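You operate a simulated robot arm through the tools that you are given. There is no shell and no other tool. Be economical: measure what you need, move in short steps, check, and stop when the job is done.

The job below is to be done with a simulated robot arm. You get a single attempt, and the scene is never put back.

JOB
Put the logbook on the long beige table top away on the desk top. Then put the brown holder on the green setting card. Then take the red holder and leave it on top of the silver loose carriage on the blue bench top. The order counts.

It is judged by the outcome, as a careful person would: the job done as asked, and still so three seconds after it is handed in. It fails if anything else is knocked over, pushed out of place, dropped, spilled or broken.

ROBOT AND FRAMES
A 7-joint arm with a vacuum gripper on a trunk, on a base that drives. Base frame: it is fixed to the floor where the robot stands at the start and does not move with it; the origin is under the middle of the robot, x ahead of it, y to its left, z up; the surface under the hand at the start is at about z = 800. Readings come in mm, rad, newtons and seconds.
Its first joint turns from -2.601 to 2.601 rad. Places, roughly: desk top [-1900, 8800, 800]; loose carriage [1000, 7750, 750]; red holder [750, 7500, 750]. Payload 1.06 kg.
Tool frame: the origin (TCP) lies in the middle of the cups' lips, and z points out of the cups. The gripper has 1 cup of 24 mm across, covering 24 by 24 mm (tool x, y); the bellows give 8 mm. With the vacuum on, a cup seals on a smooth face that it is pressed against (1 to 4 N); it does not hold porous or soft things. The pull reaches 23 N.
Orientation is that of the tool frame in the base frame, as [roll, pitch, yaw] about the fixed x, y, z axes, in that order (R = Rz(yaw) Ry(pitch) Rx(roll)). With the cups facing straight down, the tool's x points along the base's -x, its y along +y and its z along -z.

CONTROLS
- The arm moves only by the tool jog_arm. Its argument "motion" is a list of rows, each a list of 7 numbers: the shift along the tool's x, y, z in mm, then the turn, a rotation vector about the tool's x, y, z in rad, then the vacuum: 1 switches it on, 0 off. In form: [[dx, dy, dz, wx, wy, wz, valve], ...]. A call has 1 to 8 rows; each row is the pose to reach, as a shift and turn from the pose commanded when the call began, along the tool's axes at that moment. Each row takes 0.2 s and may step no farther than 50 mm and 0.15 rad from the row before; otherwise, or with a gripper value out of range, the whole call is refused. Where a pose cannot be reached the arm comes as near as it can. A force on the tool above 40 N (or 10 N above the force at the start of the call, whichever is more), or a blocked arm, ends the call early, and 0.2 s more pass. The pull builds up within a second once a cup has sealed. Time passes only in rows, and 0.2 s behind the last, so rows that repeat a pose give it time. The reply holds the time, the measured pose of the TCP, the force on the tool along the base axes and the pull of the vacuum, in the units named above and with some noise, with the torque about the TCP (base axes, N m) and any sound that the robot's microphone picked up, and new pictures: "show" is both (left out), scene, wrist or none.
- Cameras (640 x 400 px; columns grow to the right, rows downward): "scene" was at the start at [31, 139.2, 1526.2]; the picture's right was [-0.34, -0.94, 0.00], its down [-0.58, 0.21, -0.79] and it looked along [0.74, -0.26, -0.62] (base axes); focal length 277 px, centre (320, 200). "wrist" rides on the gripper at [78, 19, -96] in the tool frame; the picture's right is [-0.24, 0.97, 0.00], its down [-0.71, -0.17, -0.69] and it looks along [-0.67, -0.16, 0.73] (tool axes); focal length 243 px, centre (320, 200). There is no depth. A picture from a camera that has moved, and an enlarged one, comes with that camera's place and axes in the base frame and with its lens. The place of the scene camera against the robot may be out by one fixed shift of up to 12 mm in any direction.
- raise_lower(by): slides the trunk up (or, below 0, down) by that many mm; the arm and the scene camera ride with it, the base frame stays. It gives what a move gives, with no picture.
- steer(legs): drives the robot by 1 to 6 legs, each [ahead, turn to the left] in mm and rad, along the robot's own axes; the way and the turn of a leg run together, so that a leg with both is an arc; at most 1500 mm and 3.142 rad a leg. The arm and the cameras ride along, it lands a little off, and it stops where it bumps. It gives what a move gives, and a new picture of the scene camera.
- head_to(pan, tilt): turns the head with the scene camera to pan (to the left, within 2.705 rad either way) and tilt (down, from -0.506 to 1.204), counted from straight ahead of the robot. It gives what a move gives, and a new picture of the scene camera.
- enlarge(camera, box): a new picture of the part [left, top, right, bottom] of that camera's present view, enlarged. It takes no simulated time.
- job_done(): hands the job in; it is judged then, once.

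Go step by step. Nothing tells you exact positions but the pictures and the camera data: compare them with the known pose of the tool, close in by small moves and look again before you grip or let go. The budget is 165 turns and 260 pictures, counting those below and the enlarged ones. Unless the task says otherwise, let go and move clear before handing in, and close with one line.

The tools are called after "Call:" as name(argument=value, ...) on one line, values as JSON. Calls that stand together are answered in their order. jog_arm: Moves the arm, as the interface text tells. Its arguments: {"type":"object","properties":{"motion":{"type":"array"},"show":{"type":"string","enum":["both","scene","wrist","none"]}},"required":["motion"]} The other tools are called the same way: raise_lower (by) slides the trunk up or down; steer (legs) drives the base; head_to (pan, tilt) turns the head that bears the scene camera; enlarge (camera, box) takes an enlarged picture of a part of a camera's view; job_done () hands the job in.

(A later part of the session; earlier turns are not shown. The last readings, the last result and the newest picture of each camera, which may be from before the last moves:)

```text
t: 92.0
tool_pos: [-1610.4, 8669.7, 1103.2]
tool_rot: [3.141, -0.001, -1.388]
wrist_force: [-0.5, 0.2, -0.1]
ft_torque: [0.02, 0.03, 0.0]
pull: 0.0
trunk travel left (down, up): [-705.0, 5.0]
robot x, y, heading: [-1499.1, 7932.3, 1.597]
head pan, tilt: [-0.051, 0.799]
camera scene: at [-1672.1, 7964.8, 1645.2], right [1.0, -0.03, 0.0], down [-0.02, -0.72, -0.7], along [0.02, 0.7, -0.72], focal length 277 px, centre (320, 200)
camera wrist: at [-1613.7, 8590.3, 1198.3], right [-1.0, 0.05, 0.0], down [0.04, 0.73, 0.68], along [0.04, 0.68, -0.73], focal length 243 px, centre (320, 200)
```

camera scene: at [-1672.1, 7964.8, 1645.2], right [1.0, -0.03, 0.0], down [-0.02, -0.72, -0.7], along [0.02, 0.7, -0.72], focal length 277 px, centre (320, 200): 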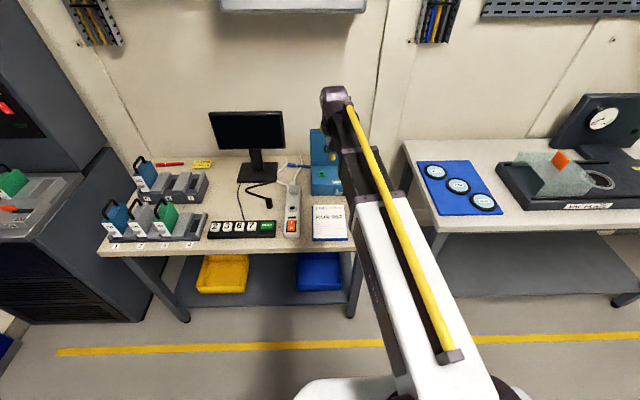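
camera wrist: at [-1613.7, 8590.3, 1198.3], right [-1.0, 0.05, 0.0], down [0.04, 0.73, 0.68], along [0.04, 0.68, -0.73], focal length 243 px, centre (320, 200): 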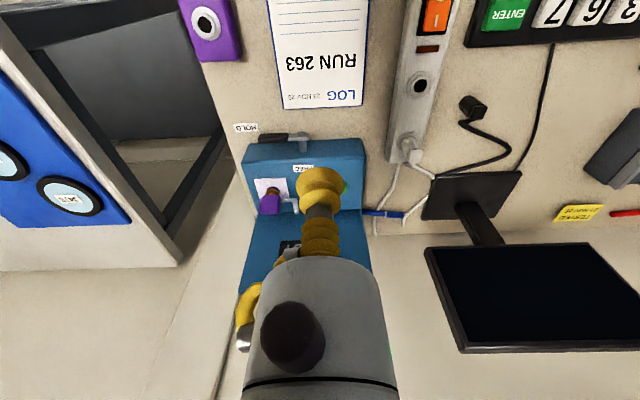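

The logbook lies well on the desk, nothing else disturbed. I retract the arm and head back down the walkway for the brown holder.

Call:
jog_arm(motion=[[45, 0, -20, 0, 0, 0, 0], [90, 0, -30, 0, 0, 0, 0], [130, 0, -30, 0, 0, 0, 0]], show="none")

Call:
steer(legs=[[0, -1.63], [1150, 0]])

Call:
head_to(pan=0.1, tilt=0.5)

```text
t: 92.8
tool_pos: [-1589.1, 8542.7, 1132.0]
tool_rot: [-3.141, 0.0, -1.387]
wrist_force: [-0.1, 0.4, -1.0]
ft_torque: [0.02, -0.02, 0.0]
pull: 0.0
trunk travel left (down, up): [-705.0, 5.0]
robot x, y, heading: [-1498.7, 7936.4, 1.595]
head pan, tilt: [-0.051, 0.799]
```

```text
t: 102.7
tool_pos: [299.3, 8017.2, 1133.5]
tool_rot: [3.141, 0.001, -2.975]
wrist_force: [0.5, -0.3, -0.4]
ft_torque: [-0.04, 0.0, 0.0]
pull: 0.0
trunk travel left (down, up): [-705.0, 5.0]
robot x, y, heading: [-308.5, 7934.7, 0.009]
head pan, tilt: [-0.051, 0.799]
camera scene: at [-281.3, 8102.8, 1645.2], right [-0.04, -1.0, 0.0], down [-0.72, 0.03, -0.7], along [0.7, -0.03, -0.72], focal length 277 px, centre (320, 200)
```

scene: 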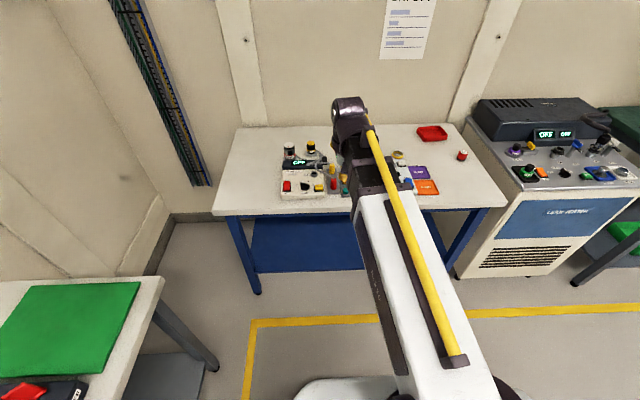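

```text
t: 103.5
tool_pos: [298.7, 8017.2, 1133.8]
tool_rot: [-3.141, -0.002, -2.974]
wrist_force: [0.2, -0.7, -1.1]
ft_torque: [-0.02, 0.0, -0.03]
pull: 0.0
trunk travel left (down, up): [-705.0, 5.0]
robot x, y, heading: [-310.4, 7943.5, 0.01]
head pan, tilt: [0.099, 0.499]
camera scene: at [-271.5, 8115.9, 1671.1], right [0.11, -0.99, 0.0], down [-0.48, -0.05, -0.88], along [0.87, 0.09, -0.48], focal length 277 px, centre (320, 200)
```

scene: 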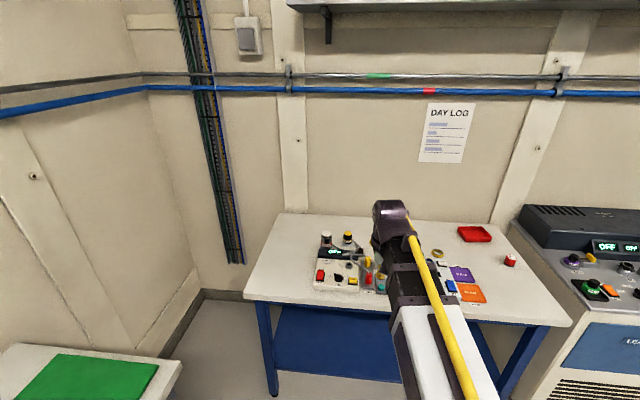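

The blue bench is in front, with a red cylinder at its right. I enlarge this for planning.

Call:
enlarge(camera="scene", box=[300, 200, 540, 350])

Call:
steer(legs=[[0, -1.63], [1500, 0]])

```text
2.67 times, centred on (420, 275) of scene
camera zoom: at [-271.5, 8115.9, 1671.1], right [0.11, -0.99, 0.0], down [-0.48, -0.05, -0.88], along [0.87, 0.09, -0.48], focal length 739 px, centre (53, 0)
```

zoom: 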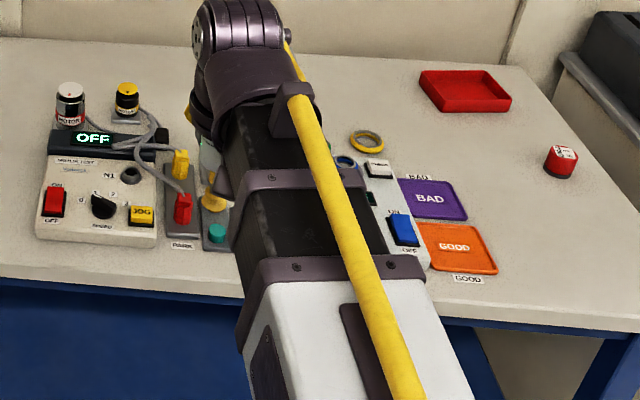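

```text
t: 114.9
tool_pos: [-429.0, 5839.2, 1134.7]
tool_rot: [-3.141, 0.0, 1.632]
wrist_force: [-0.1, 0.3, -0.5]
ft_torque: [0.01, 0.01, 0.02]
pull: 0.0
trunk travel left (down, up): [-705.0, 5.0]
robot x, y, heading: [-441.6, 6453.7, -1.672]
head pan, tilt: [0.099, 0.499]
camera scene: at [-273.0, 6388.9, 1671.2], right [-1.0, 0.0, 0.0], down [0.0, 0.48, -0.88], along [0.0, -0.88, -0.48], focal length 277 px, centre (320, 200)
```

scene: 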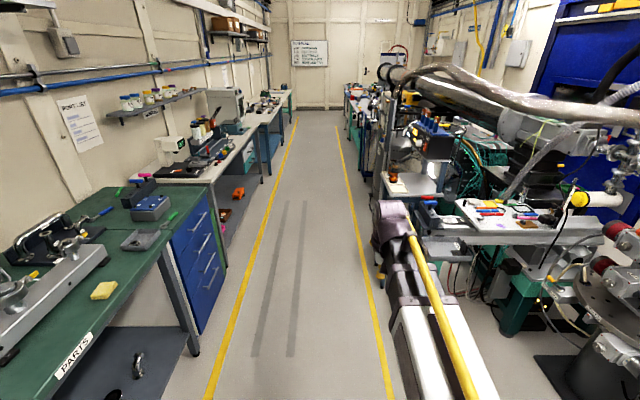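

I steer back to the middle of the walkway and go on.

Call:
steer(legs=[[0, 0.26], [1500, 0], [0, -0.15], [1500, 0]])

```text
t: 130.9
tool_pos: [-22.8, 2871.9, 1132.8]
tool_rot: [3.14, 0.0, 1.779]
wrist_force: [0.9, 0.6, 0.9]
ft_torque: [-0.03, 0.0, 0.04]
pull: 0.1
trunk travel left (down, up): [-705.0, 5.0]
robot x, y, heading: [-127.3, 3476.3, -1.526]
head pan, tilt: [0.099, 0.499]
camera scene: at [49.2, 3439.0, 1671.2], right [-0.99, -0.15, 0.0], down [-0.07, 0.47, -0.88], along [0.13, -0.87, -0.48], focal length 277 px, centre (320, 200)
```

scene: 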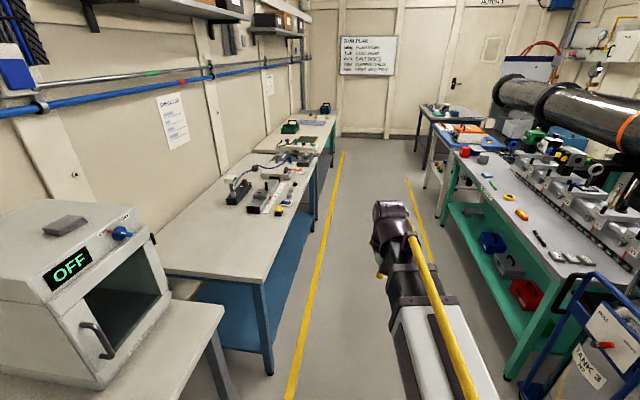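

I drive on to beside the first table's right end.

Call:
steer(legs=[[0, -0.05], [1500, 0], [1300, 0]])

```text
t: 144.7
tool_pos: [-123.7, 104.8, 1133.6]
tool_rot: [-3.14, 0.0, 1.69]
wrist_force: [0.1, -0.7, -0.3]
ft_torque: [0.03, -0.04, -0.01]
pull: 0.0
trunk travel left (down, up): [-705.0, 5.0]
robot x, y, heading: [-176.1, 719.4, -1.61]
head pan, tilt: [0.099, 0.499]
camera scene: at [-0.8, 663.4, 1671.2], right [-1.0, -0.06, 0.0], down [-0.03, 0.48, -0.88], along [0.05, -0.88, -0.48], focal length 277 px, centre (320, 200)
```

scene: 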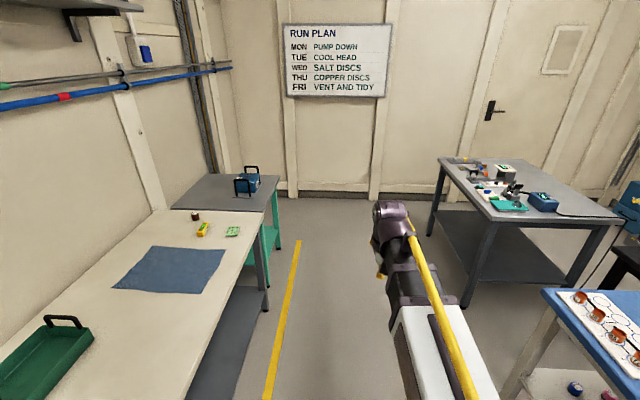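

Call:
steer(legs=[[1290, 0], [0, 1.57], [100, 0]])

Call:
head_to(pan=-0.1, tilt=0.8)

```text
t: 155.9
tool_pos: [504.1, -482.5, 1132.9]
tool_rot: [3.141, -0.001, -2.944]
wrist_force: [-0.4, -0.1, -0.6]
ft_torque: [0.01, 0.0, 0.0]
pull: 0.0
trunk travel left (down, up): [-705.0, 5.0]
robot x, y, heading: [-100.4, -578.2, 0.037]
head pan, tilt: [0.099, 0.499]
camera scene: at [-69.0, -399.3, 1671.1], right [0.14, -0.99, 0.0], down [-0.47, -0.07, -0.88], along [0.87, 0.12, -0.48], focal length 277 px, centre (320, 200)
```

scene: 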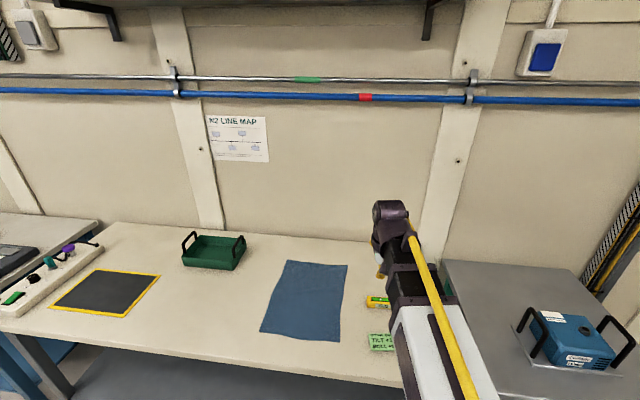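

```text
t: 156.7
tool_pos: [503.2, -481.8, 1132.4]
tool_rot: [3.141, -0.001, -2.943]
wrist_force: [1.0, 0.0, 0.3]
ft_torque: [-0.03, -0.01, -0.01]
pull: 0.0
trunk travel left (down, up): [-705.0, 5.0]
robot x, y, heading: [-102.8, -577.8, 0.038]
head pan, tilt: [-0.099, 0.799]
camera scene: at [-79.2, -416.8, 1645.3], right [-0.06, -1.0, 0.0], down [-0.71, 0.04, -0.7], along [0.7, -0.04, -0.72], focal length 277 px, centre (320, 200)
```

scene: 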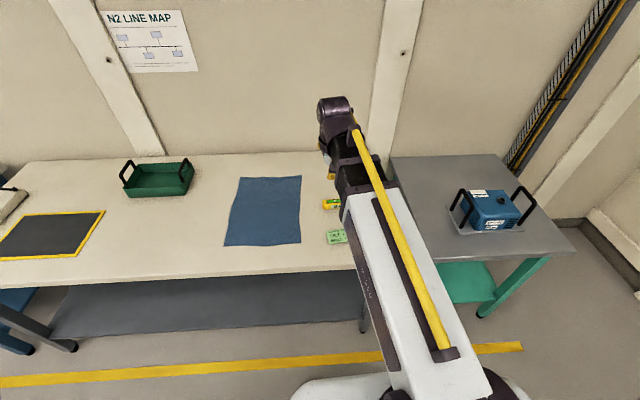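

I move the tool toward the brown holder at height and look with the wrist camera.

Call:
jog_arm(motion=[[-30, -27, 0, 0, 0, 0, 0], [-60, -54, 0, 0, 0, 0, 0], [-90, -81, 0, 0, 0, 0, 0], [-120, -108, 0, 0, 0, 0, 0], [-150, -135, 0, 0, 0, 0, 0], [-172, -157, 0, 0, 0, 0, 0]], show="none")

Call:
raise_lower(by=-130)

Call:
jog_arm(motion=[[0, 0, 0, 0, 0, 0, 0]], show="both")

```text
t: 158.1
tool_pos: [701.8, -604.1, 1132.3]
tool_rot: [3.14, 0.0, -2.944]
wrist_force: [0.4, 0.8, -1.0]
ft_torque: [-0.01, 0.01, 0.04]
pull: 0.0
trunk travel left (down, up): [-705.0, 5.0]
robot x, y, heading: [-103.4, -579.7, 0.036]
head pan, tilt: [-0.099, 0.799]
```

```text
t: 159.7
tool_pos: [700.8, -604.1, 1003.9]
tool_rot: [-3.141, 0.0, -2.944]
wrist_force: [0.1, 0.9, 0.2]
ft_torque: [0.01, 0.0, 0.04]
pull: 0.1
trunk travel left (down, up): [-575.0, 135.0]
robot x, y, heading: [-101.2, -580.6, 0.033]
head pan, tilt: [-0.099, 0.799]
```

```text
t: 160.1
tool_pos: [700.5, -603.1, 1002.3]
tool_rot: [-3.141, -0.002, -2.946]
wrist_force: [-0.5, 0.7, -0.2]
ft_torque: [0.0, 0.0, -0.01]
pull: 0.0
trunk travel left (down, up): [-575.0, 135.0]
robot x, y, heading: [-103.4, -578.4, 0.041]
head pan, tilt: [-0.099, 0.799]
camera scene: at [-79.2, -416.9, 1515.2], right [-0.06, -1.0, 0.0], down [-0.72, 0.05, -0.7], along [0.7, -0.04, -0.72], focal length 277 px, centre (320, 200)
camera wrist: at [621.4, -599.7, 1098.5], right [0.04, 1.0, 0.0], down [0.73, -0.03, 0.68], along [0.68, -0.03, -0.73], focal length 243 px, centre (320, 200)
```

scene: 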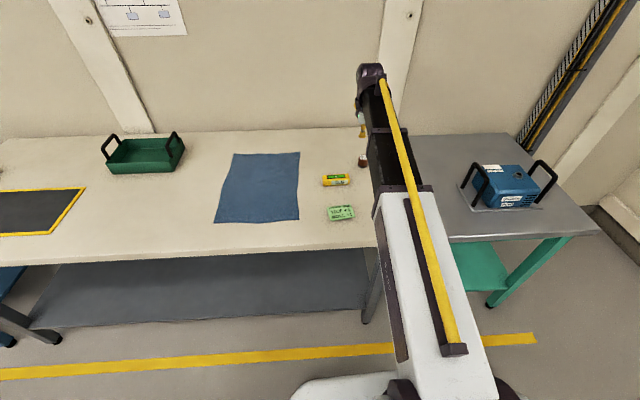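
wrist: 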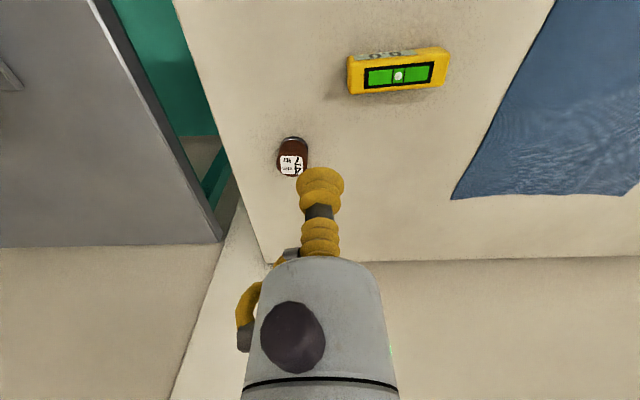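

Call:
enlarge(camera="wrist", box=[250, 110, 350, 200])

Call:
enlarge(camera="scene", box=[300, 130, 400, 240])

```text
4.44 times, centred on (300, 155) of wrist
camera zoom: at [621.4, -599.7, 1098.5], right [0.04, 1.0, 0.0], down [0.73, -0.03, 0.68], along [0.68, -0.03, -0.73], focal length 1078 px, centre (409, 400)
```

zoom: 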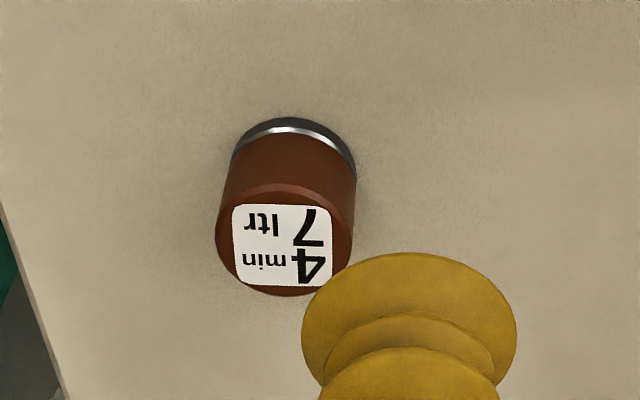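

```text
3.64 times, centred on (350, 185) of scene
camera zoom: at [-79.2, -416.9, 1515.2], right [-0.06, -1.0, 0.0], down [-0.72, 0.05, -0.7], along [0.7, -0.04, -0.72], focal length 1008 px, centre (211, 254)
```

zoom: 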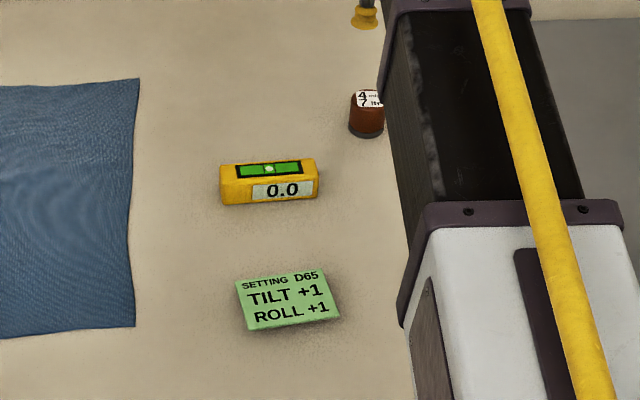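

The holder is about 38 mm wide and 43 mm tall at roughly (794, -643). I move above it and look again.

Call:
jog_arm(motion=[[-28, -19, 0, 0, 0, 0, 0], [-56, -38, 0, 0, 0, 0, 0], [-84.5, -57, 0, 0, 0, 0, 0], [-84.5, -57, 45, 0, 0, 0, 0], [-84.5, -57, 90, 0, 0, 0, 0], [-84.5, -57, 115, 0, 0, 0, 0]], show="both")

Call:
enlarge(camera="wrist", box=[240, 60, 400, 260])

```text
t: 161.4
tool_pos: [795.1, -639.5, 888.7]
tool_rot: [-3.141, 0.001, -2.943]
wrist_force: [0.4, 0.0, 0.3]
ft_torque: [0.03, -0.01, 0.0]
pull: 0.1
trunk travel left (down, up): [-575.0, 135.0]
robot x, y, heading: [-105.1, -582.2, 0.03]
head pan, tilt: [-0.099, 0.799]
camera scene: at [-79.1, -416.9, 1515.2], right [-0.06, -1.0, 0.0], down [-0.72, 0.05, -0.7], along [0.7, -0.04, -0.72], focal length 277 px, centre (320, 200)
camera wrist: at [717.0, -636.4, 983.8], right [0.04, 1.0, 0.0], down [0.73, -0.03, 0.69], along [0.68, -0.03, -0.73], focal length 243 px, centre (320, 200)
```

scene: 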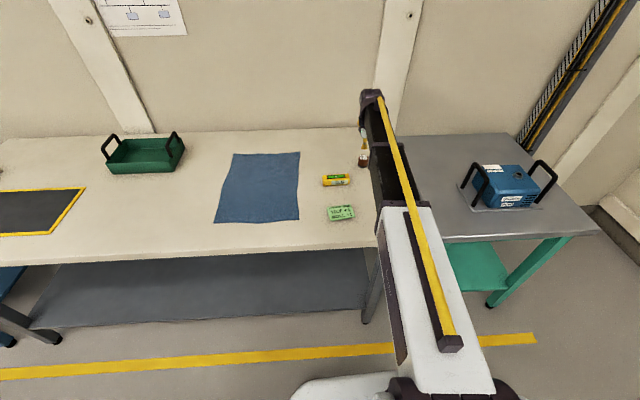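
wrist: 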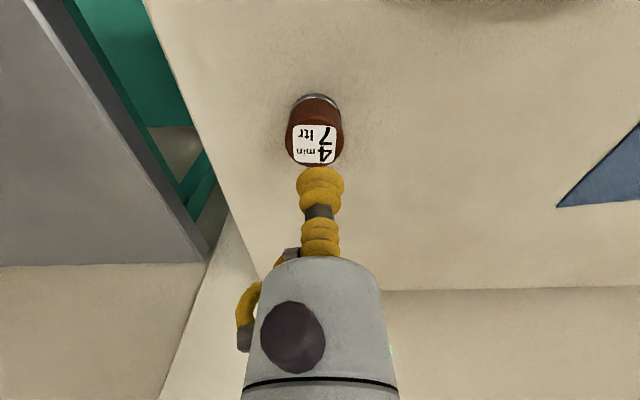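

```text
2.00 times, centred on (320, 160) of wrist
camera zoom: at [717.0, -636.4, 983.8], right [0.04, 1.0, 0.0], down [0.73, -0.03, 0.69], along [0.68, -0.03, -0.73], focal length 485 px, centre (320, 280)
```

zoom: 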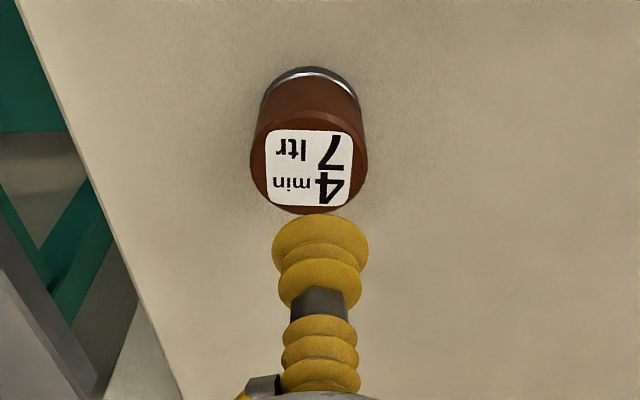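

Nearly aligned: 3 mm sideways correction, then descend with the vacuum on.

Call:
jog_arm(motion=[[1, -3, 15, 0, 0, 0, 1], [1, -3, 28, 0, 0, 0, 1], [1, -3, 34, 0, 0, 0, 1], [1, -3, 38, 0, 0, 0, 1], [1, -3, 40, 0, 0, 0, 1]], show="wrist")

```text
t: 162.7
tool_pos: [793.0, -645.7, 847.8]
tool_rot: [3.142, -0.002, -2.944]
wrist_force: [-0.2, 0.6, -0.6]
ft_torque: [-0.01, 0.03, -0.01]
pull: 0.1
trunk travel left (down, up): [-575.0, 135.0]
robot x, y, heading: [-105.7, -578.4, 0.034]
head pan, tilt: [-0.099, 0.799]
camera wrist: at [714.8, -642.3, 943.7], right [0.04, 1.0, 0.0], down [0.73, -0.03, 0.68], along [0.68, -0.03, -0.73], focal length 243 px, centre (320, 200)
```

wrist: 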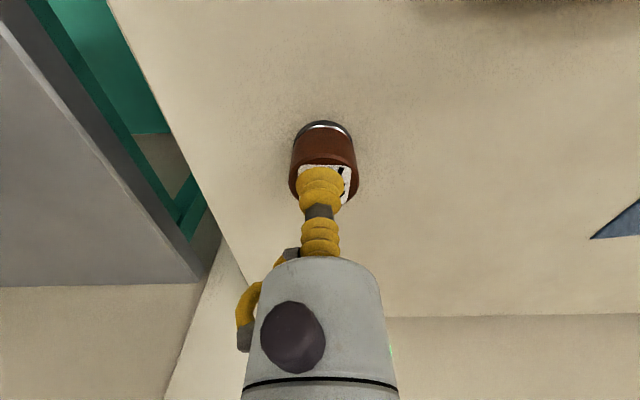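

Centred; not yet touching. I go down in small steps.

Call:
jog_arm(motion=[[0, 0, 2, 0, 0, 0, 1], [0, 0, 4, 0, 0, 0, 1], [0, 0, 5, 0, 0, 0, 1], [0, 0, 5, 0, 0, 0, 1]], show="none")

```text
t: 163.7
tool_pos: [792.2, -645.8, 844.5]
tool_rot: [3.141, 0.001, -2.945]
wrist_force: [0.4, 0.2, 0.0]
ft_torque: [0.02, 0.01, 0.01]
pull: 0.0
trunk travel left (down, up): [-575.0, 135.0]
robot x, y, heading: [-103.4, -577.6, 0.037]
head pan, tilt: [-0.099, 0.799]
```

Call:
jog_arm(motion=[[0, 0, 2, 0, 0, 0, 1], [0, 0, 4, 0, 0, 0, 1], [0, 0, 5, 0, 0, 0, 1], [0, 0, 5, 0, 0, 0, 1]], show="wrist")

Call:
enlarge(camera="wrist", box=[270, 100, 370, 260])

```text
t: 164.7
tool_pos: [793.4, -646.0, 840.3]
tool_rot: [-3.137, 0.003, -2.945]
wrist_force: [1.4, -1.6, 5.9]
ft_torque: [0.01, 0.0, -0.03]
pull: 23.0
trunk travel left (down, up): [-575.0, 135.0]
robot x, y, heading: [-103.3, -580.3, 0.035]
head pan, tilt: [-0.099, 0.799]
camera wrist: at [714.4, -642.9, 935.3], right [0.04, 1.0, 0.0], down [0.73, -0.03, 0.69], along [0.69, -0.03, -0.73], focal length 243 px, centre (320, 200)
```

wrist: 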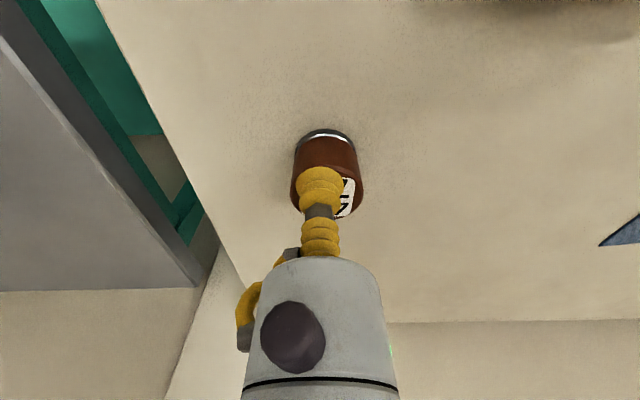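

```text
2.50 times, centred on (320, 180) of wrist
camera zoom: at [714.4, -642.9, 935.3], right [0.04, 1.0, 0.0], down [0.73, -0.03, 0.69], along [0.69, -0.03, -0.73], focal length 606 px, centre (320, 250)
```

zoom: 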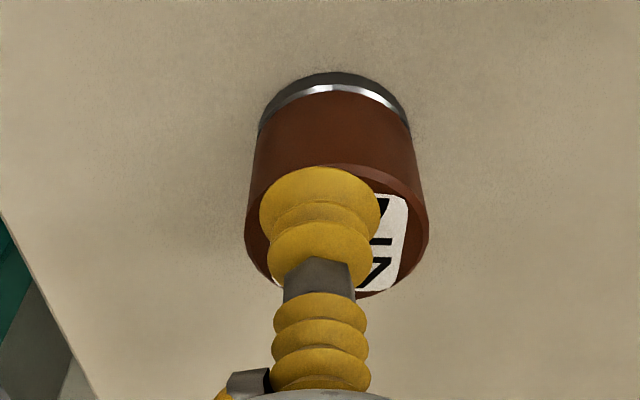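

Sealed with 23 N. I lift.

Call:
jog_arm(motion=[[0, 0, -4, 0, 0, 0, 1], [0, 0, -10, 0, 0, 0, 1], [0, 0, -25, 0, 0, 0, 1], [0, 0, -50, 0, 0, 0, 1], [0, 0, -80, 0, 0, 0, 1], [0, 0, -100, 0, 0, 0, 1]], show="wrist")

```text
t: 166.1
tool_pos: [792.1, -647.0, 937.9]
tool_rot: [-3.141, 0.0, -2.943]
wrist_force: [0.1, -0.5, -1.5]
ft_torque: [0.03, 0.01, -0.02]
pull: 22.5
trunk travel left (down, up): [-575.0, 135.0]
robot x, y, heading: [-103.6, -578.8, 0.039]
head pan, tilt: [-0.099, 0.799]
camera wrist: at [713.8, -643.6, 1033.8], right [0.04, 1.0, 0.0], down [0.73, -0.03, 0.68], along [0.68, -0.03, -0.73], focal length 243 px, centre (320, 200)
```

wrist: 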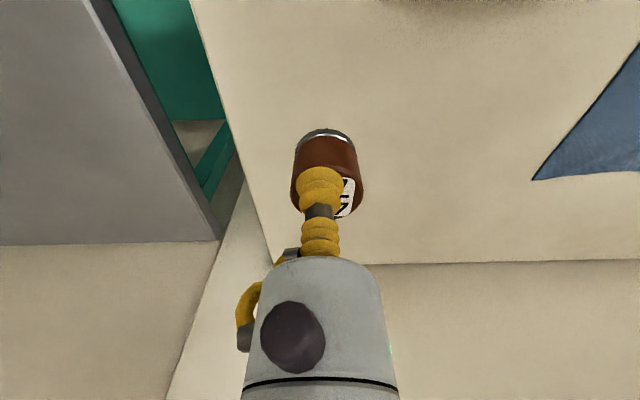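

The holder is held. I carry it above the green card at about (546, -525).

Call:
jog_arm(motion=[[36, 28, 0, 0, 0, 0, 1], [72, 56, 0, 0, 0, 0, 1], [108, 84, 0, 0, 0, 0, 1], [144, 112, 0, 0, 0, 0, 1], [180, 140, 0, 0, 0, 0, 1], [217, 168, 0, 0, 0, 0, 1], [217, 168, 0, 0, 0, 0, 1]], show="both")

Call:
enlarge(camera="scene", box=[300, 130, 400, 240])

```text
t: 167.7
tool_pos: [548.7, -524.4, 939.7]
tool_rot: [3.141, 0.0, -2.946]
wrist_force: [0.2, -0.3, -0.7]
ft_torque: [-0.02, -0.02, 0.03]
pull: 22.9
trunk travel left (down, up): [-575.0, 135.0]
robot x, y, heading: [-100.5, -579.8, 0.038]
head pan, tilt: [-0.099, 0.799]
camera scene: at [-79.4, -416.7, 1515.2], right [-0.06, -1.0, 0.0], down [-0.72, 0.05, -0.7], along [0.7, -0.04, -0.72], focal length 277 px, centre (320, 200)
camera wrist: at [469.2, -520.4, 1034.6], right [0.04, 1.0, 0.0], down [0.73, -0.03, 0.69], along [0.68, -0.03, -0.73], focal length 243 px, centre (320, 200)
```

scene: 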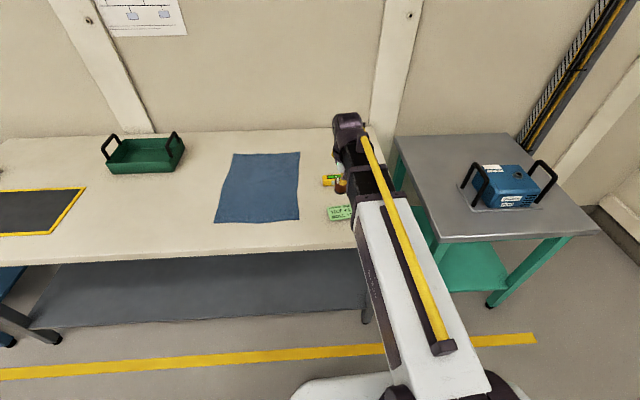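
wrist: 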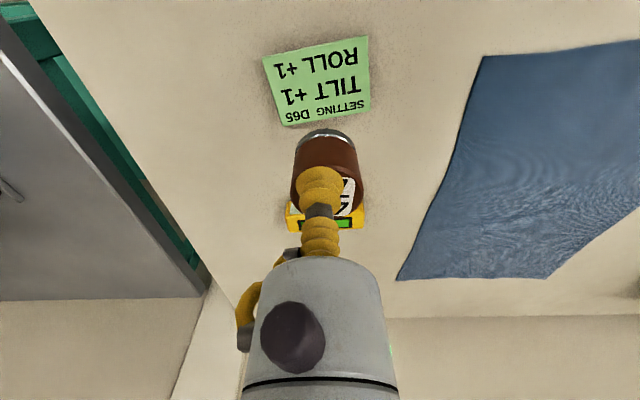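

```text
3.64 times, centred on (350, 185) of scene
camera zoom: at [-79.4, -416.7, 1515.2], right [-0.06, -1.0, 0.0], down [-0.72, 0.05, -0.7], along [0.7, -0.04, -0.72], focal length 1008 px, centre (211, 254)
```

zoom: 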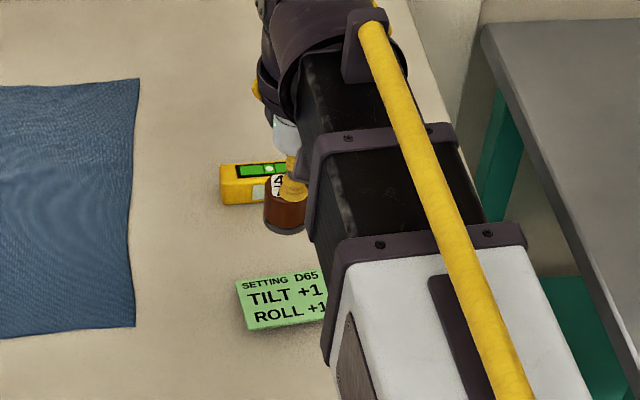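

Card centre is about (542, -523) in both views. I make the small correction and lower to just above it.

Call:
jog_arm(motion=[[6, -1, 20, 0, 0, 0, 1], [6, -1, 50, 0, 0, 0, 1], [6, -1, 75, 0, 0, 0, 1], [6, -1, 75, 0, 0, 0, 1]], show="wrist")

Call:
enlarge(camera="scene", box=[310, 180, 370, 240])

Call:
enlarge(camera="wrist", box=[220, 60, 420, 220])

```text
t: 168.7
tool_pos: [543.9, -524.5, 861.7]
tool_rot: [-3.141, 0.0, -2.945]
wrist_force: [0.9, -1.1, -0.9]
ft_torque: [-0.01, 0.01, -0.01]
pull: 22.8
trunk travel left (down, up): [-575.0, 135.0]
robot x, y, heading: [-104.5, -576.8, 0.031]
head pan, tilt: [-0.099, 0.799]
camera wrist: at [463.6, -520.9, 958.2], right [0.04, 1.0, 0.0], down [0.73, -0.03, 0.69], along [0.68, -0.03, -0.73], focal length 243 px, centre (320, 200)
```

wrist: 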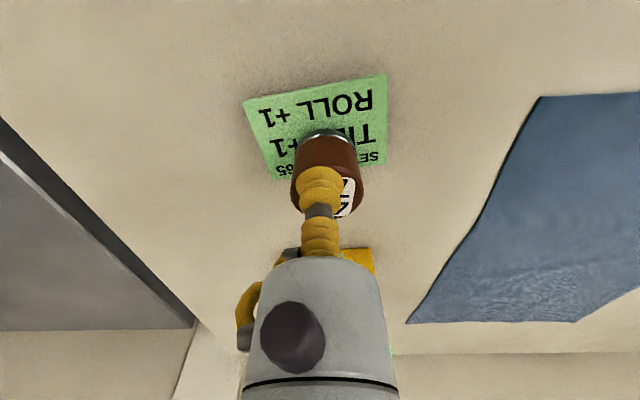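

```text
6.67 times, centred on (340, 210) of scene
camera zoom: at [-79.1, -416.8, 1515.2], right [-0.06, -1.0, 0.0], down [-0.72, 0.05, -0.7], along [0.7, -0.04, -0.72], focal length 1847 px, centre (187, 133)
```

zoom: 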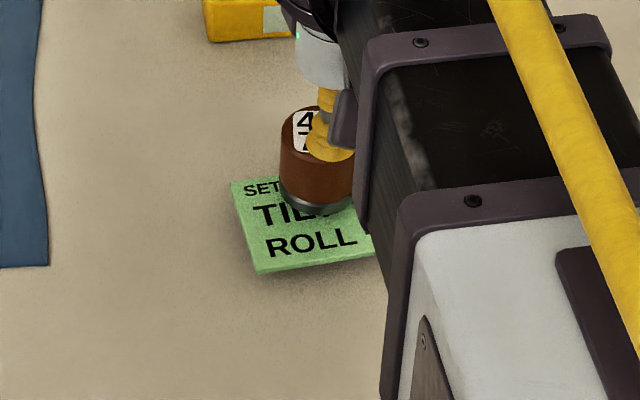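

```text
2.50 times, centred on (320, 140) of wrist
camera zoom: at [463.6, -520.9, 958.2], right [0.04, 1.0, 0.0], down [0.73, -0.03, 0.69], along [0.68, -0.03, -0.73], focal length 606 px, centre (320, 350)
```

zoom: 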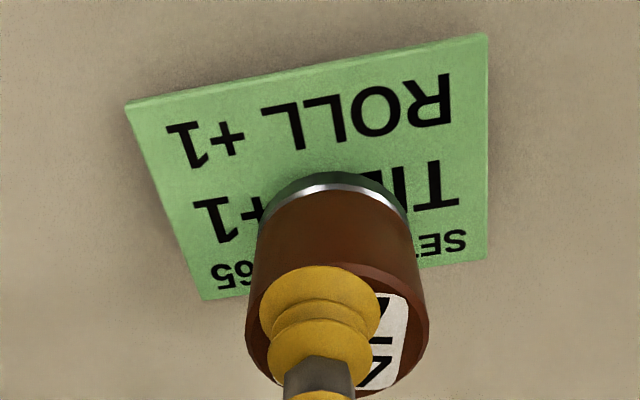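

Well over the card. I lower gently in small steps.

Call:
jog_arm(motion=[[0, -2, 5, 0, 0, 0, 1], [0, -2, 8, 0, 0, 0, 1], [0, -2, 10, 0, 0, 0, 1], [0, -2, 11, 0, 0, 0, 1]], show="none")

```text
t: 169.7
tool_pos: [542.3, -527.2, 852.8]
tool_rot: [-3.141, 0.001, -2.948]
wrist_force: [0.3, -1.0, 17.6]
ft_torque: [0.02, -0.05, -0.05]
pull: 22.9
trunk travel left (down, up): [-575.0, 135.0]
robot x, y, heading: [-100.3, -580.2, 0.037]
head pan, tilt: [-0.099, 0.799]
```

In contact. I ease off and release.

Call:
jog_arm(motion=[[0, 0, -1.5, 0, 0, 0, 1], [0, 0, -2, 0, 0, 0, 1], [0, 0, -2, 0, 0, 0, 0], [0, 0, -2, 0, 0, 0, 0], [0, 0, -2, 0, 0, 0, 0], [0, 0, -2, 0, 0, 0, 0]], show="wrist")

```text
t: 171.1
tool_pos: [543.6, -527.3, 853.5]
tool_rot: [-3.141, 0.001, -2.943]
wrist_force: [-0.5, -0.6, 1.5]
ft_torque: [-0.01, 0.01, 0.01]
pull: 0.2
trunk travel left (down, up): [-575.0, 135.0]
robot x, y, heading: [-105.3, -578.0, 0.035]
head pan, tilt: [-0.099, 0.799]
camera wrist: at [464.0, -523.4, 948.8], right [0.04, 1.0, 0.0], down [0.73, -0.03, 0.69], along [0.68, -0.03, -0.73], focal length 243 px, centre (320, 200)
```

wrist: 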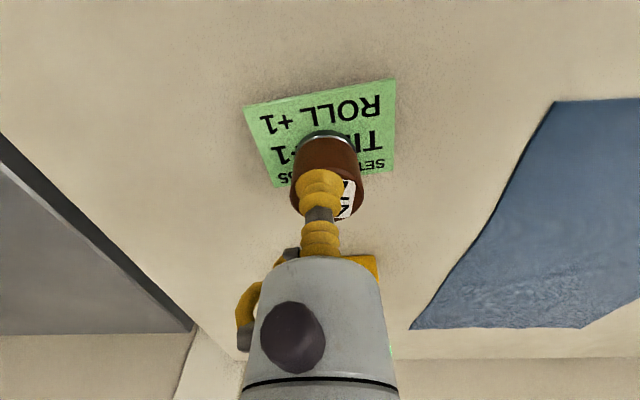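

Vacuum is off; I rise straight up and check.

Call:
jog_arm(motion=[[0, 0, -5, 0, 0, 0, 0], [0, 0, -15, 0, 0, 0, 0], [0, 0, -50, 0, 0, 0, 0], [0, 0, -100, 0, 0, 0, 0], [0, 0, -150, 0, 0, 0, 0], [0, 0, -200, 0, 0, 0, 0], [0, 0, -220, 0, 0, 0, 0]], show="both")

Call:
enlarge(camera="wrist", box=[240, 0, 400, 160])

```text
t: 172.7
tool_pos: [544.1, -525.9, 1075.8]
tool_rot: [-3.141, -0.001, -2.944]
wrist_force: [-0.1, 0.1, 0.3]
ft_torque: [-0.02, 0.02, 0.02]
pull: 0.2
trunk travel left (down, up): [-575.0, 135.0]
robot x, y, heading: [-102.4, -581.0, 0.035]
head pan, tilt: [-0.099, 0.799]
camera scene: at [-79.3, -416.9, 1515.2], right [-0.06, -1.0, 0.0], down [-0.72, 0.05, -0.7], along [0.7, -0.04, -0.72], focal length 277 px, centre (320, 200)
camera wrist: at [464.2, -522.4, 1171.2], right [0.04, 1.0, 0.0], down [0.73, -0.03, 0.69], along [0.68, -0.03, -0.73], focal length 243 px, centre (320, 200)
```

scene: 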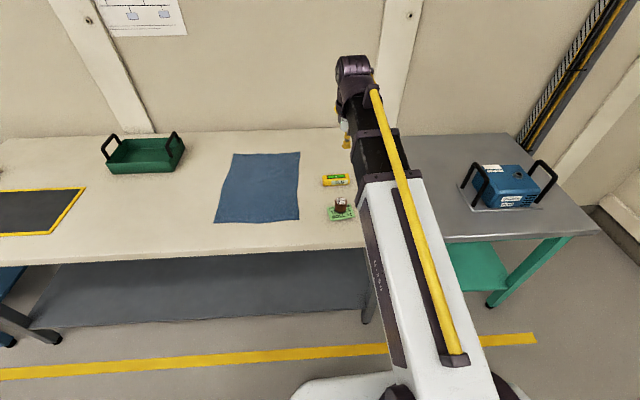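
wrist: 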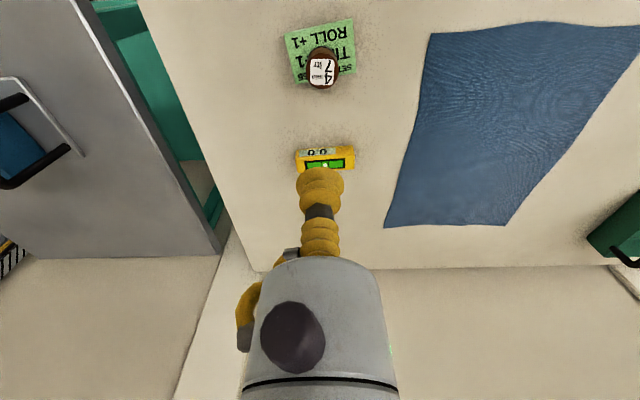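

```text
2.50 times, centred on (320, 80) of wrist
camera zoom: at [464.2, -522.4, 1171.2], right [0.04, 1.0, 0.0], down [0.73, -0.03, 0.69], along [0.68, -0.03, -0.73], focal length 606 px, centre (320, 500)
```

zoom: 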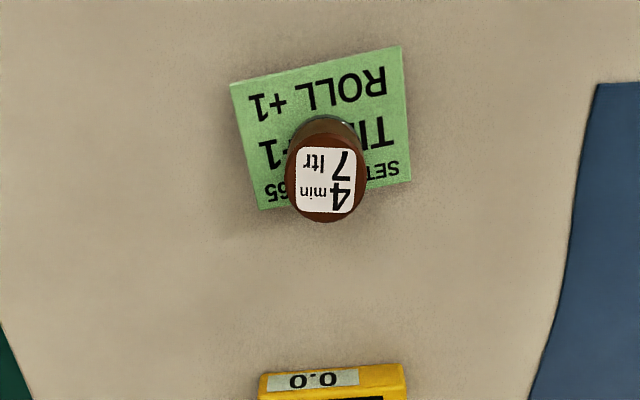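

The brown holder stands on the card. Now back up the walkway to the blue bench for the red holder.

Call:
raise_lower(by=130)

Call:
steer(legs=[[-80, 0], [0, 1.475], [1500, 0]])

Call:
head_to(pan=0.0, tilt=0.4)

```text
t: 174.2
tool_pos: [542.7, -525.9, 1204.7]
tool_rot: [3.142, 0.001, -2.943]
wrist_force: [-0.4, 0.2, 1.2]
ft_torque: [0.02, 0.03, 0.02]
pull: 0.1
trunk travel left (down, up): [-705.0, 5.0]
robot x, y, heading: [-103.3, -581.0, 0.036]
head pan, tilt: [-0.099, 0.799]
```

```text
t: 186.0
tool_pos: [-87.6, 1578.4, 1205.2]
tool_rot: [3.141, 0.001, -1.462]
wrist_force: [0.3, 0.6, -0.1]
ft_torque: [0.0, 0.01, 0.03]
pull: 0.1
trunk travel left (down, up): [-705.0, 5.0]
robot x, y, heading: [-91.3, 929.0, 1.523]
head pan, tilt: [-0.099, 0.799]
camera scene: at [-257.4, 971.8, 1645.2], right [0.99, -0.15, 0.0], down [-0.11, -0.71, -0.7], along [0.1, 0.69, -0.72], focal length 277 px, centre (320, 200)
```

scene: 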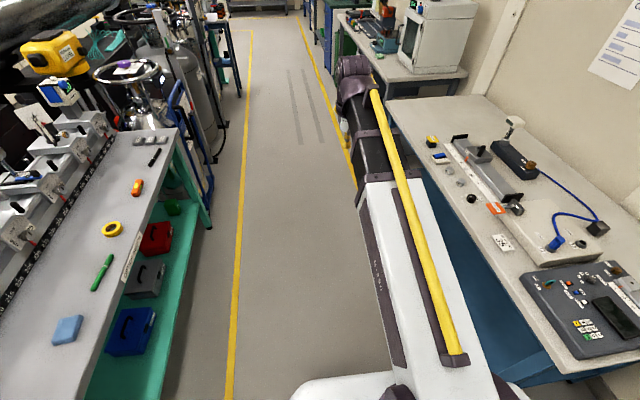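

```text
t: 186.8
tool_pos: [-88.4, 1578.3, 1205.4]
tool_rot: [3.14, 0.002, -1.464]
wrist_force: [0.0, -1.0, -0.4]
ft_torque: [-0.01, -0.01, 0.01]
pull: 0.1
trunk travel left (down, up): [-705.0, 5.0]
robot x, y, heading: [-92.3, 929.6, 1.523]
head pan, tilt: [0.0, 0.4]
camera scene: at [-264.8, 984.5, 1680.2], right [1.0, -0.05, 0.0], down [-0.02, -0.39, -0.92], along [0.05, 0.92, -0.39], focal length 277 px, centre (320, 200)
```

scene: 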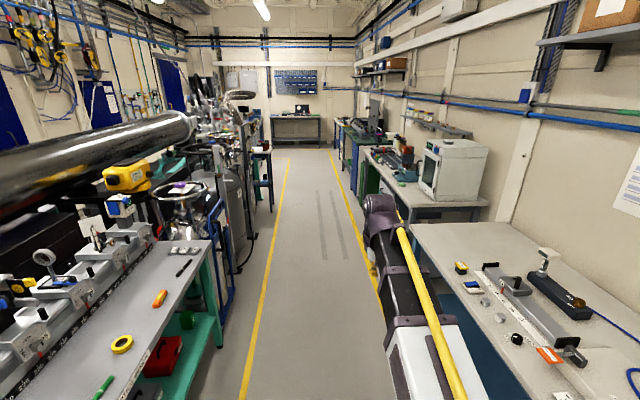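

Call:
steer(legs=[[0, 0.08], [1500, 0], [1500, 0]])

```text
t: 201.6
tool_pos: [-261.0, 4537.1, 1205.1]
tool_rot: [3.141, -0.001, -1.379]
wrist_force: [0.0, 0.2, -0.1]
ft_torque: [0.03, -0.03, -0.01]
pull: 0.1
trunk travel left (down, up): [-705.0, 5.0]
robot x, y, heading: [-210.3, 3892.9, 1.6]
head pan, tilt: [0.0, 0.4]
camera scene: at [-388.2, 3931.0, 1680.3], right [1.0, 0.03, 0.0], down [0.01, -0.39, -0.92], along [-0.03, 0.92, -0.39], focal length 277 px, centre (320, 200)
```

scene: 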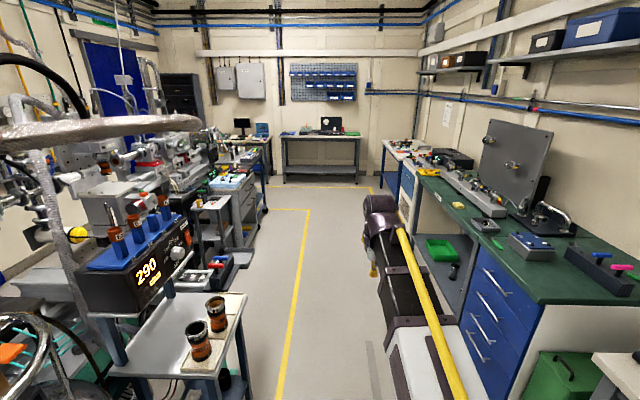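

Call:
enlarge(camera="scene", box=[60, 180, 260, 380])

Call:
steer(legs=[[0, -0.02], [1500, 0], [1500, 0]])

Call:
head_to(pan=-0.7, tilt=0.55)

```text
2.00 times, centred on (160, 280) of scene
camera zoom: at [-388.2, 3931.0, 1680.3], right [1.0, 0.03, 0.0], down [0.01, -0.39, -0.92], along [-0.03, 0.92, -0.39], focal length 554 px, centre (640, 40)
```

zoom: 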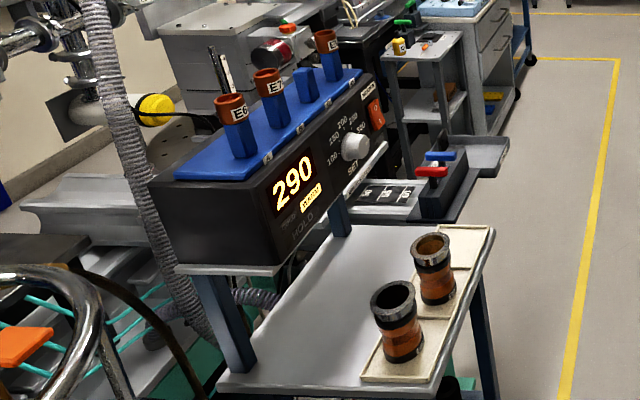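

```text
t: 216.6
tool_pos: [-213.0, 7568.6, 1205.4]
tool_rot: [3.14, 0.0, -1.443]
wrist_force: [0.3, 0.3, 0.0]
ft_torque: [-0.03, 0.01, 0.01]
pull: 0.1
trunk travel left (down, up): [-705.0, 5.0]
robot x, y, heading: [-207.0, 6919.0, 1.536]
head pan, tilt: [0.0, 0.4]
camera scene: at [-378.0, 6970.8, 1680.3], right [1.0, -0.03, 0.0], down [-0.01, -0.39, -0.92], along [0.03, 0.92, -0.39], focal length 277 px, centre (320, 200)
```

scene: 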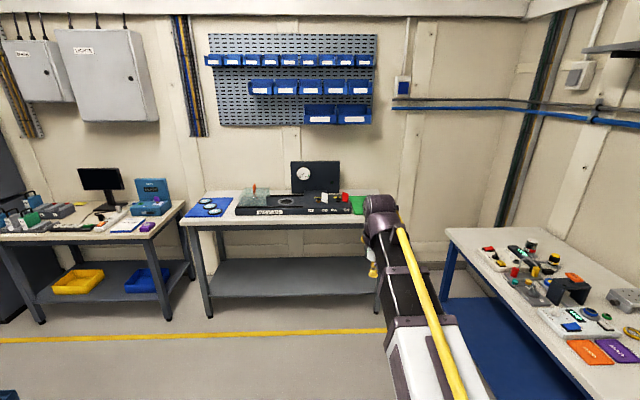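

```text
t: 217.6
tool_pos: [-212.1, 7567.5, 1205.6]
tool_rot: [-3.141, 0.0, -1.444]
wrist_force: [0.1, 0.1, 0.7]
ft_torque: [-0.01, 0.01, -0.02]
pull: 0.0
trunk travel left (down, up): [-705.0, 5.0]
robot x, y, heading: [-205.3, 6917.1, 1.539]
head pan, tilt: [-0.7, 0.55]
camera scene: at [-321.0, 6944.9, 1666.6], right [0.74, -0.67, 0.0], down [-0.35, -0.39, -0.85], along [0.57, 0.63, -0.52], focal length 277 px, centre (320, 200)
```

scene: 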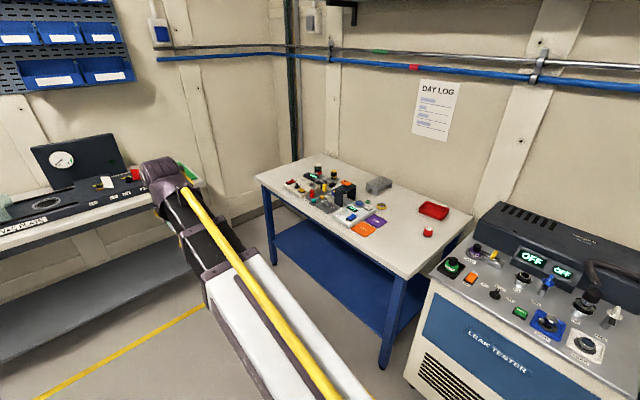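

Call:
enlarge(camera="scene", box=[270, 150, 470, 260])

```text
3.20 times, centred on (370, 205) of scene
camera zoom: at [-321.0, 6944.9, 1666.6], right [0.74, -0.67, 0.0], down [-0.35, -0.39, -0.85], along [0.57, 0.63, -0.52], focal length 887 px, centre (160, 184)
```

zoom: 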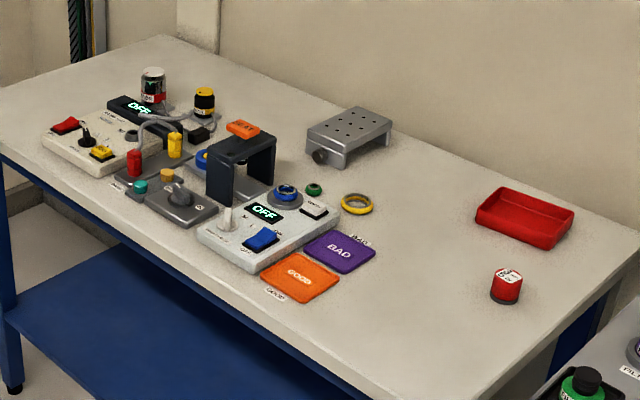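

The silver carriage is the perforated bridge at the rear of the bench, the red holder right of it. I park facing the bench.

Call:
steer(legs=[[690, 0], [0, -1.48], [290, 0]])

Call:
head_to(pan=-0.1, tilt=0.75)

```text
t: 226.6
tool_pos: [750.3, 7673.9, 1205.6]
tool_rot: [-3.141, 0.001, -2.93]
wrist_force: [-0.2, -0.2, 0.1]
ft_torque: [-0.02, 0.02, 0.0]
pull: 0.1
trunk travel left (down, up): [-705.0, 5.0]
robot x, y, heading: [105.6, 7608.8, 0.045]
head pan, tilt: [-0.7, 0.55]
camera scene: at [117.4, 7723.4, 1666.6], right [-0.6, -0.8, 0.0], down [-0.42, 0.32, -0.85], along [0.68, -0.52, -0.52], focal length 277 px, centre (320, 200)
```

scene: 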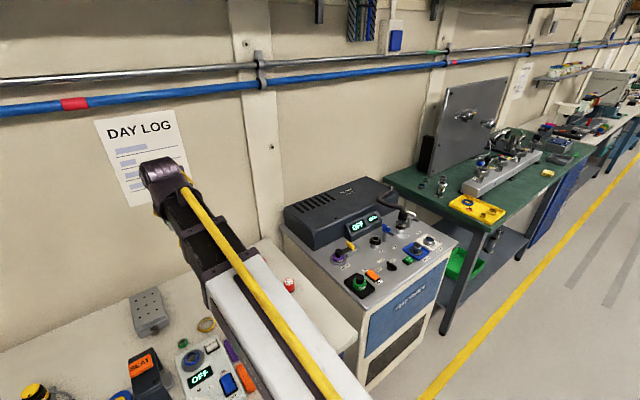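

```text
t: 227.6
tool_pos: [749.9, 7674.2, 1205.0]
tool_rot: [3.141, 0.0, -2.931]
wrist_force: [0.5, -0.7, 0.6]
ft_torque: [0.0, -0.01, -0.01]
pull: 0.0
trunk travel left (down, up): [-705.0, 5.0]
robot x, y, heading: [101.5, 7611.2, 0.051]
head pan, tilt: [-0.099, 0.75]
camera scene: at [128.3, 7773.6, 1649.2], right [-0.05, -1.0, 0.0], down [-0.68, 0.03, -0.73], along [0.73, -0.04, -0.68], focal length 277 px, centre (320, 200)
```

scene: 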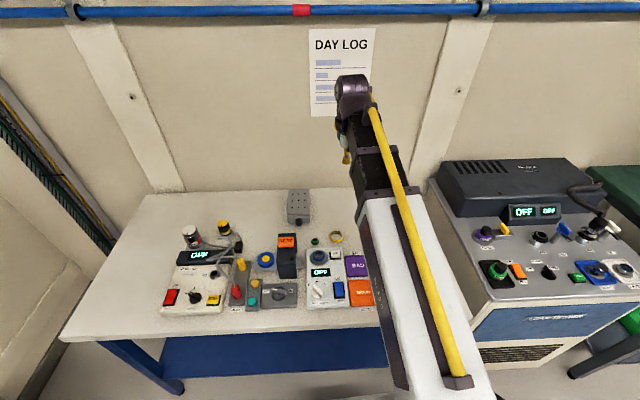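

I swing the arm right toward the red holder and lower the trunk to working height.

Call:
jog_arm(motion=[[8, -39, 0, 0, 0, 0, 0], [16, -78, 0, 0, 0, 0, 0], [24, -117, 0, 0, 0, 0, 0], [32, -156, 0, 0, 0, 0, 0], [42, -196, 0, 0, 0, 0, 0]], show="none")

Call:
raise_lower(by=-180)

Call:
jog_arm(motion=[[0, 0, 0, 0, 0, 0, 0]], show="both")

```text
t: 228.8
tool_pos: [750.4, 7469.8, 1206.1]
tool_rot: [3.14, 0.0, -2.931]
wrist_force: [-0.5, 0.0, -0.1]
ft_torque: [0.0, 0.02, -0.01]
pull: 0.1
trunk travel left (down, up): [-705.0, 5.0]
robot x, y, heading: [102.6, 7608.8, 0.052]
head pan, tilt: [-0.099, 0.75]
```

```text
t: 230.8
tool_pos: [751.9, 7471.5, 1025.7]
tool_rot: [-3.141, -0.001, -2.93]
wrist_force: [0.3, 0.6, -0.1]
ft_torque: [0.01, 0.0, 0.04]
pull: 0.1
trunk travel left (down, up): [-525.0, 185.0]
robot x, y, heading: [104.1, 7610.1, 0.054]
head pan, tilt: [-0.099, 0.75]
```

```text
t: 231.2
tool_pos: [751.8, 7472.0, 1025.6]
tool_rot: [3.141, -0.001, -2.93]
wrist_force: [0.2, 0.4, 0.2]
ft_torque: [-0.02, 0.01, 0.03]
pull: 0.1
trunk travel left (down, up): [-525.0, 185.0]
robot x, y, heading: [103.2, 7613.3, 0.045]
head pan, tilt: [-0.099, 0.75]
camera scene: at [128.3, 7773.6, 1469.2], right [-0.05, -1.0, 0.0], down [-0.68, 0.03, -0.73], along [0.73, -0.04, -0.68], focal length 277 px, centre (320, 200)
camera wrist: at [672.5, 7473.6, 1121.6], right [0.03, 1.0, 0.0], down [0.73, -0.02, 0.69], along [0.68, -0.02, -0.73], focal length 243 px, centre (320, 200)
```

scene: 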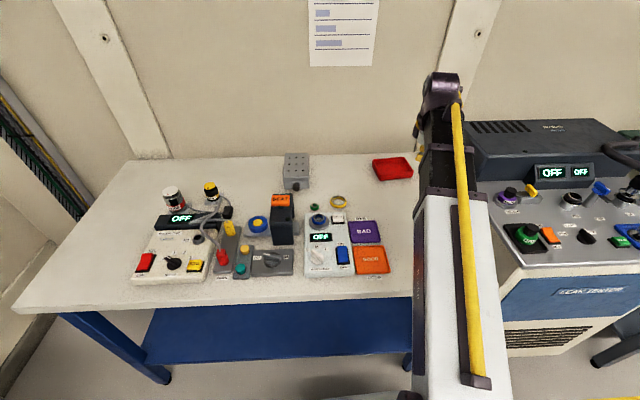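
wrist: 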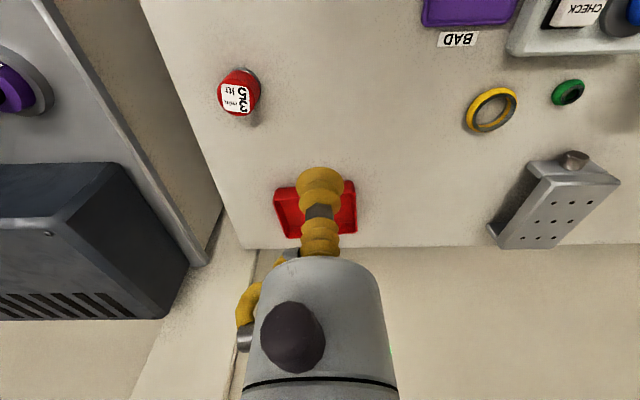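

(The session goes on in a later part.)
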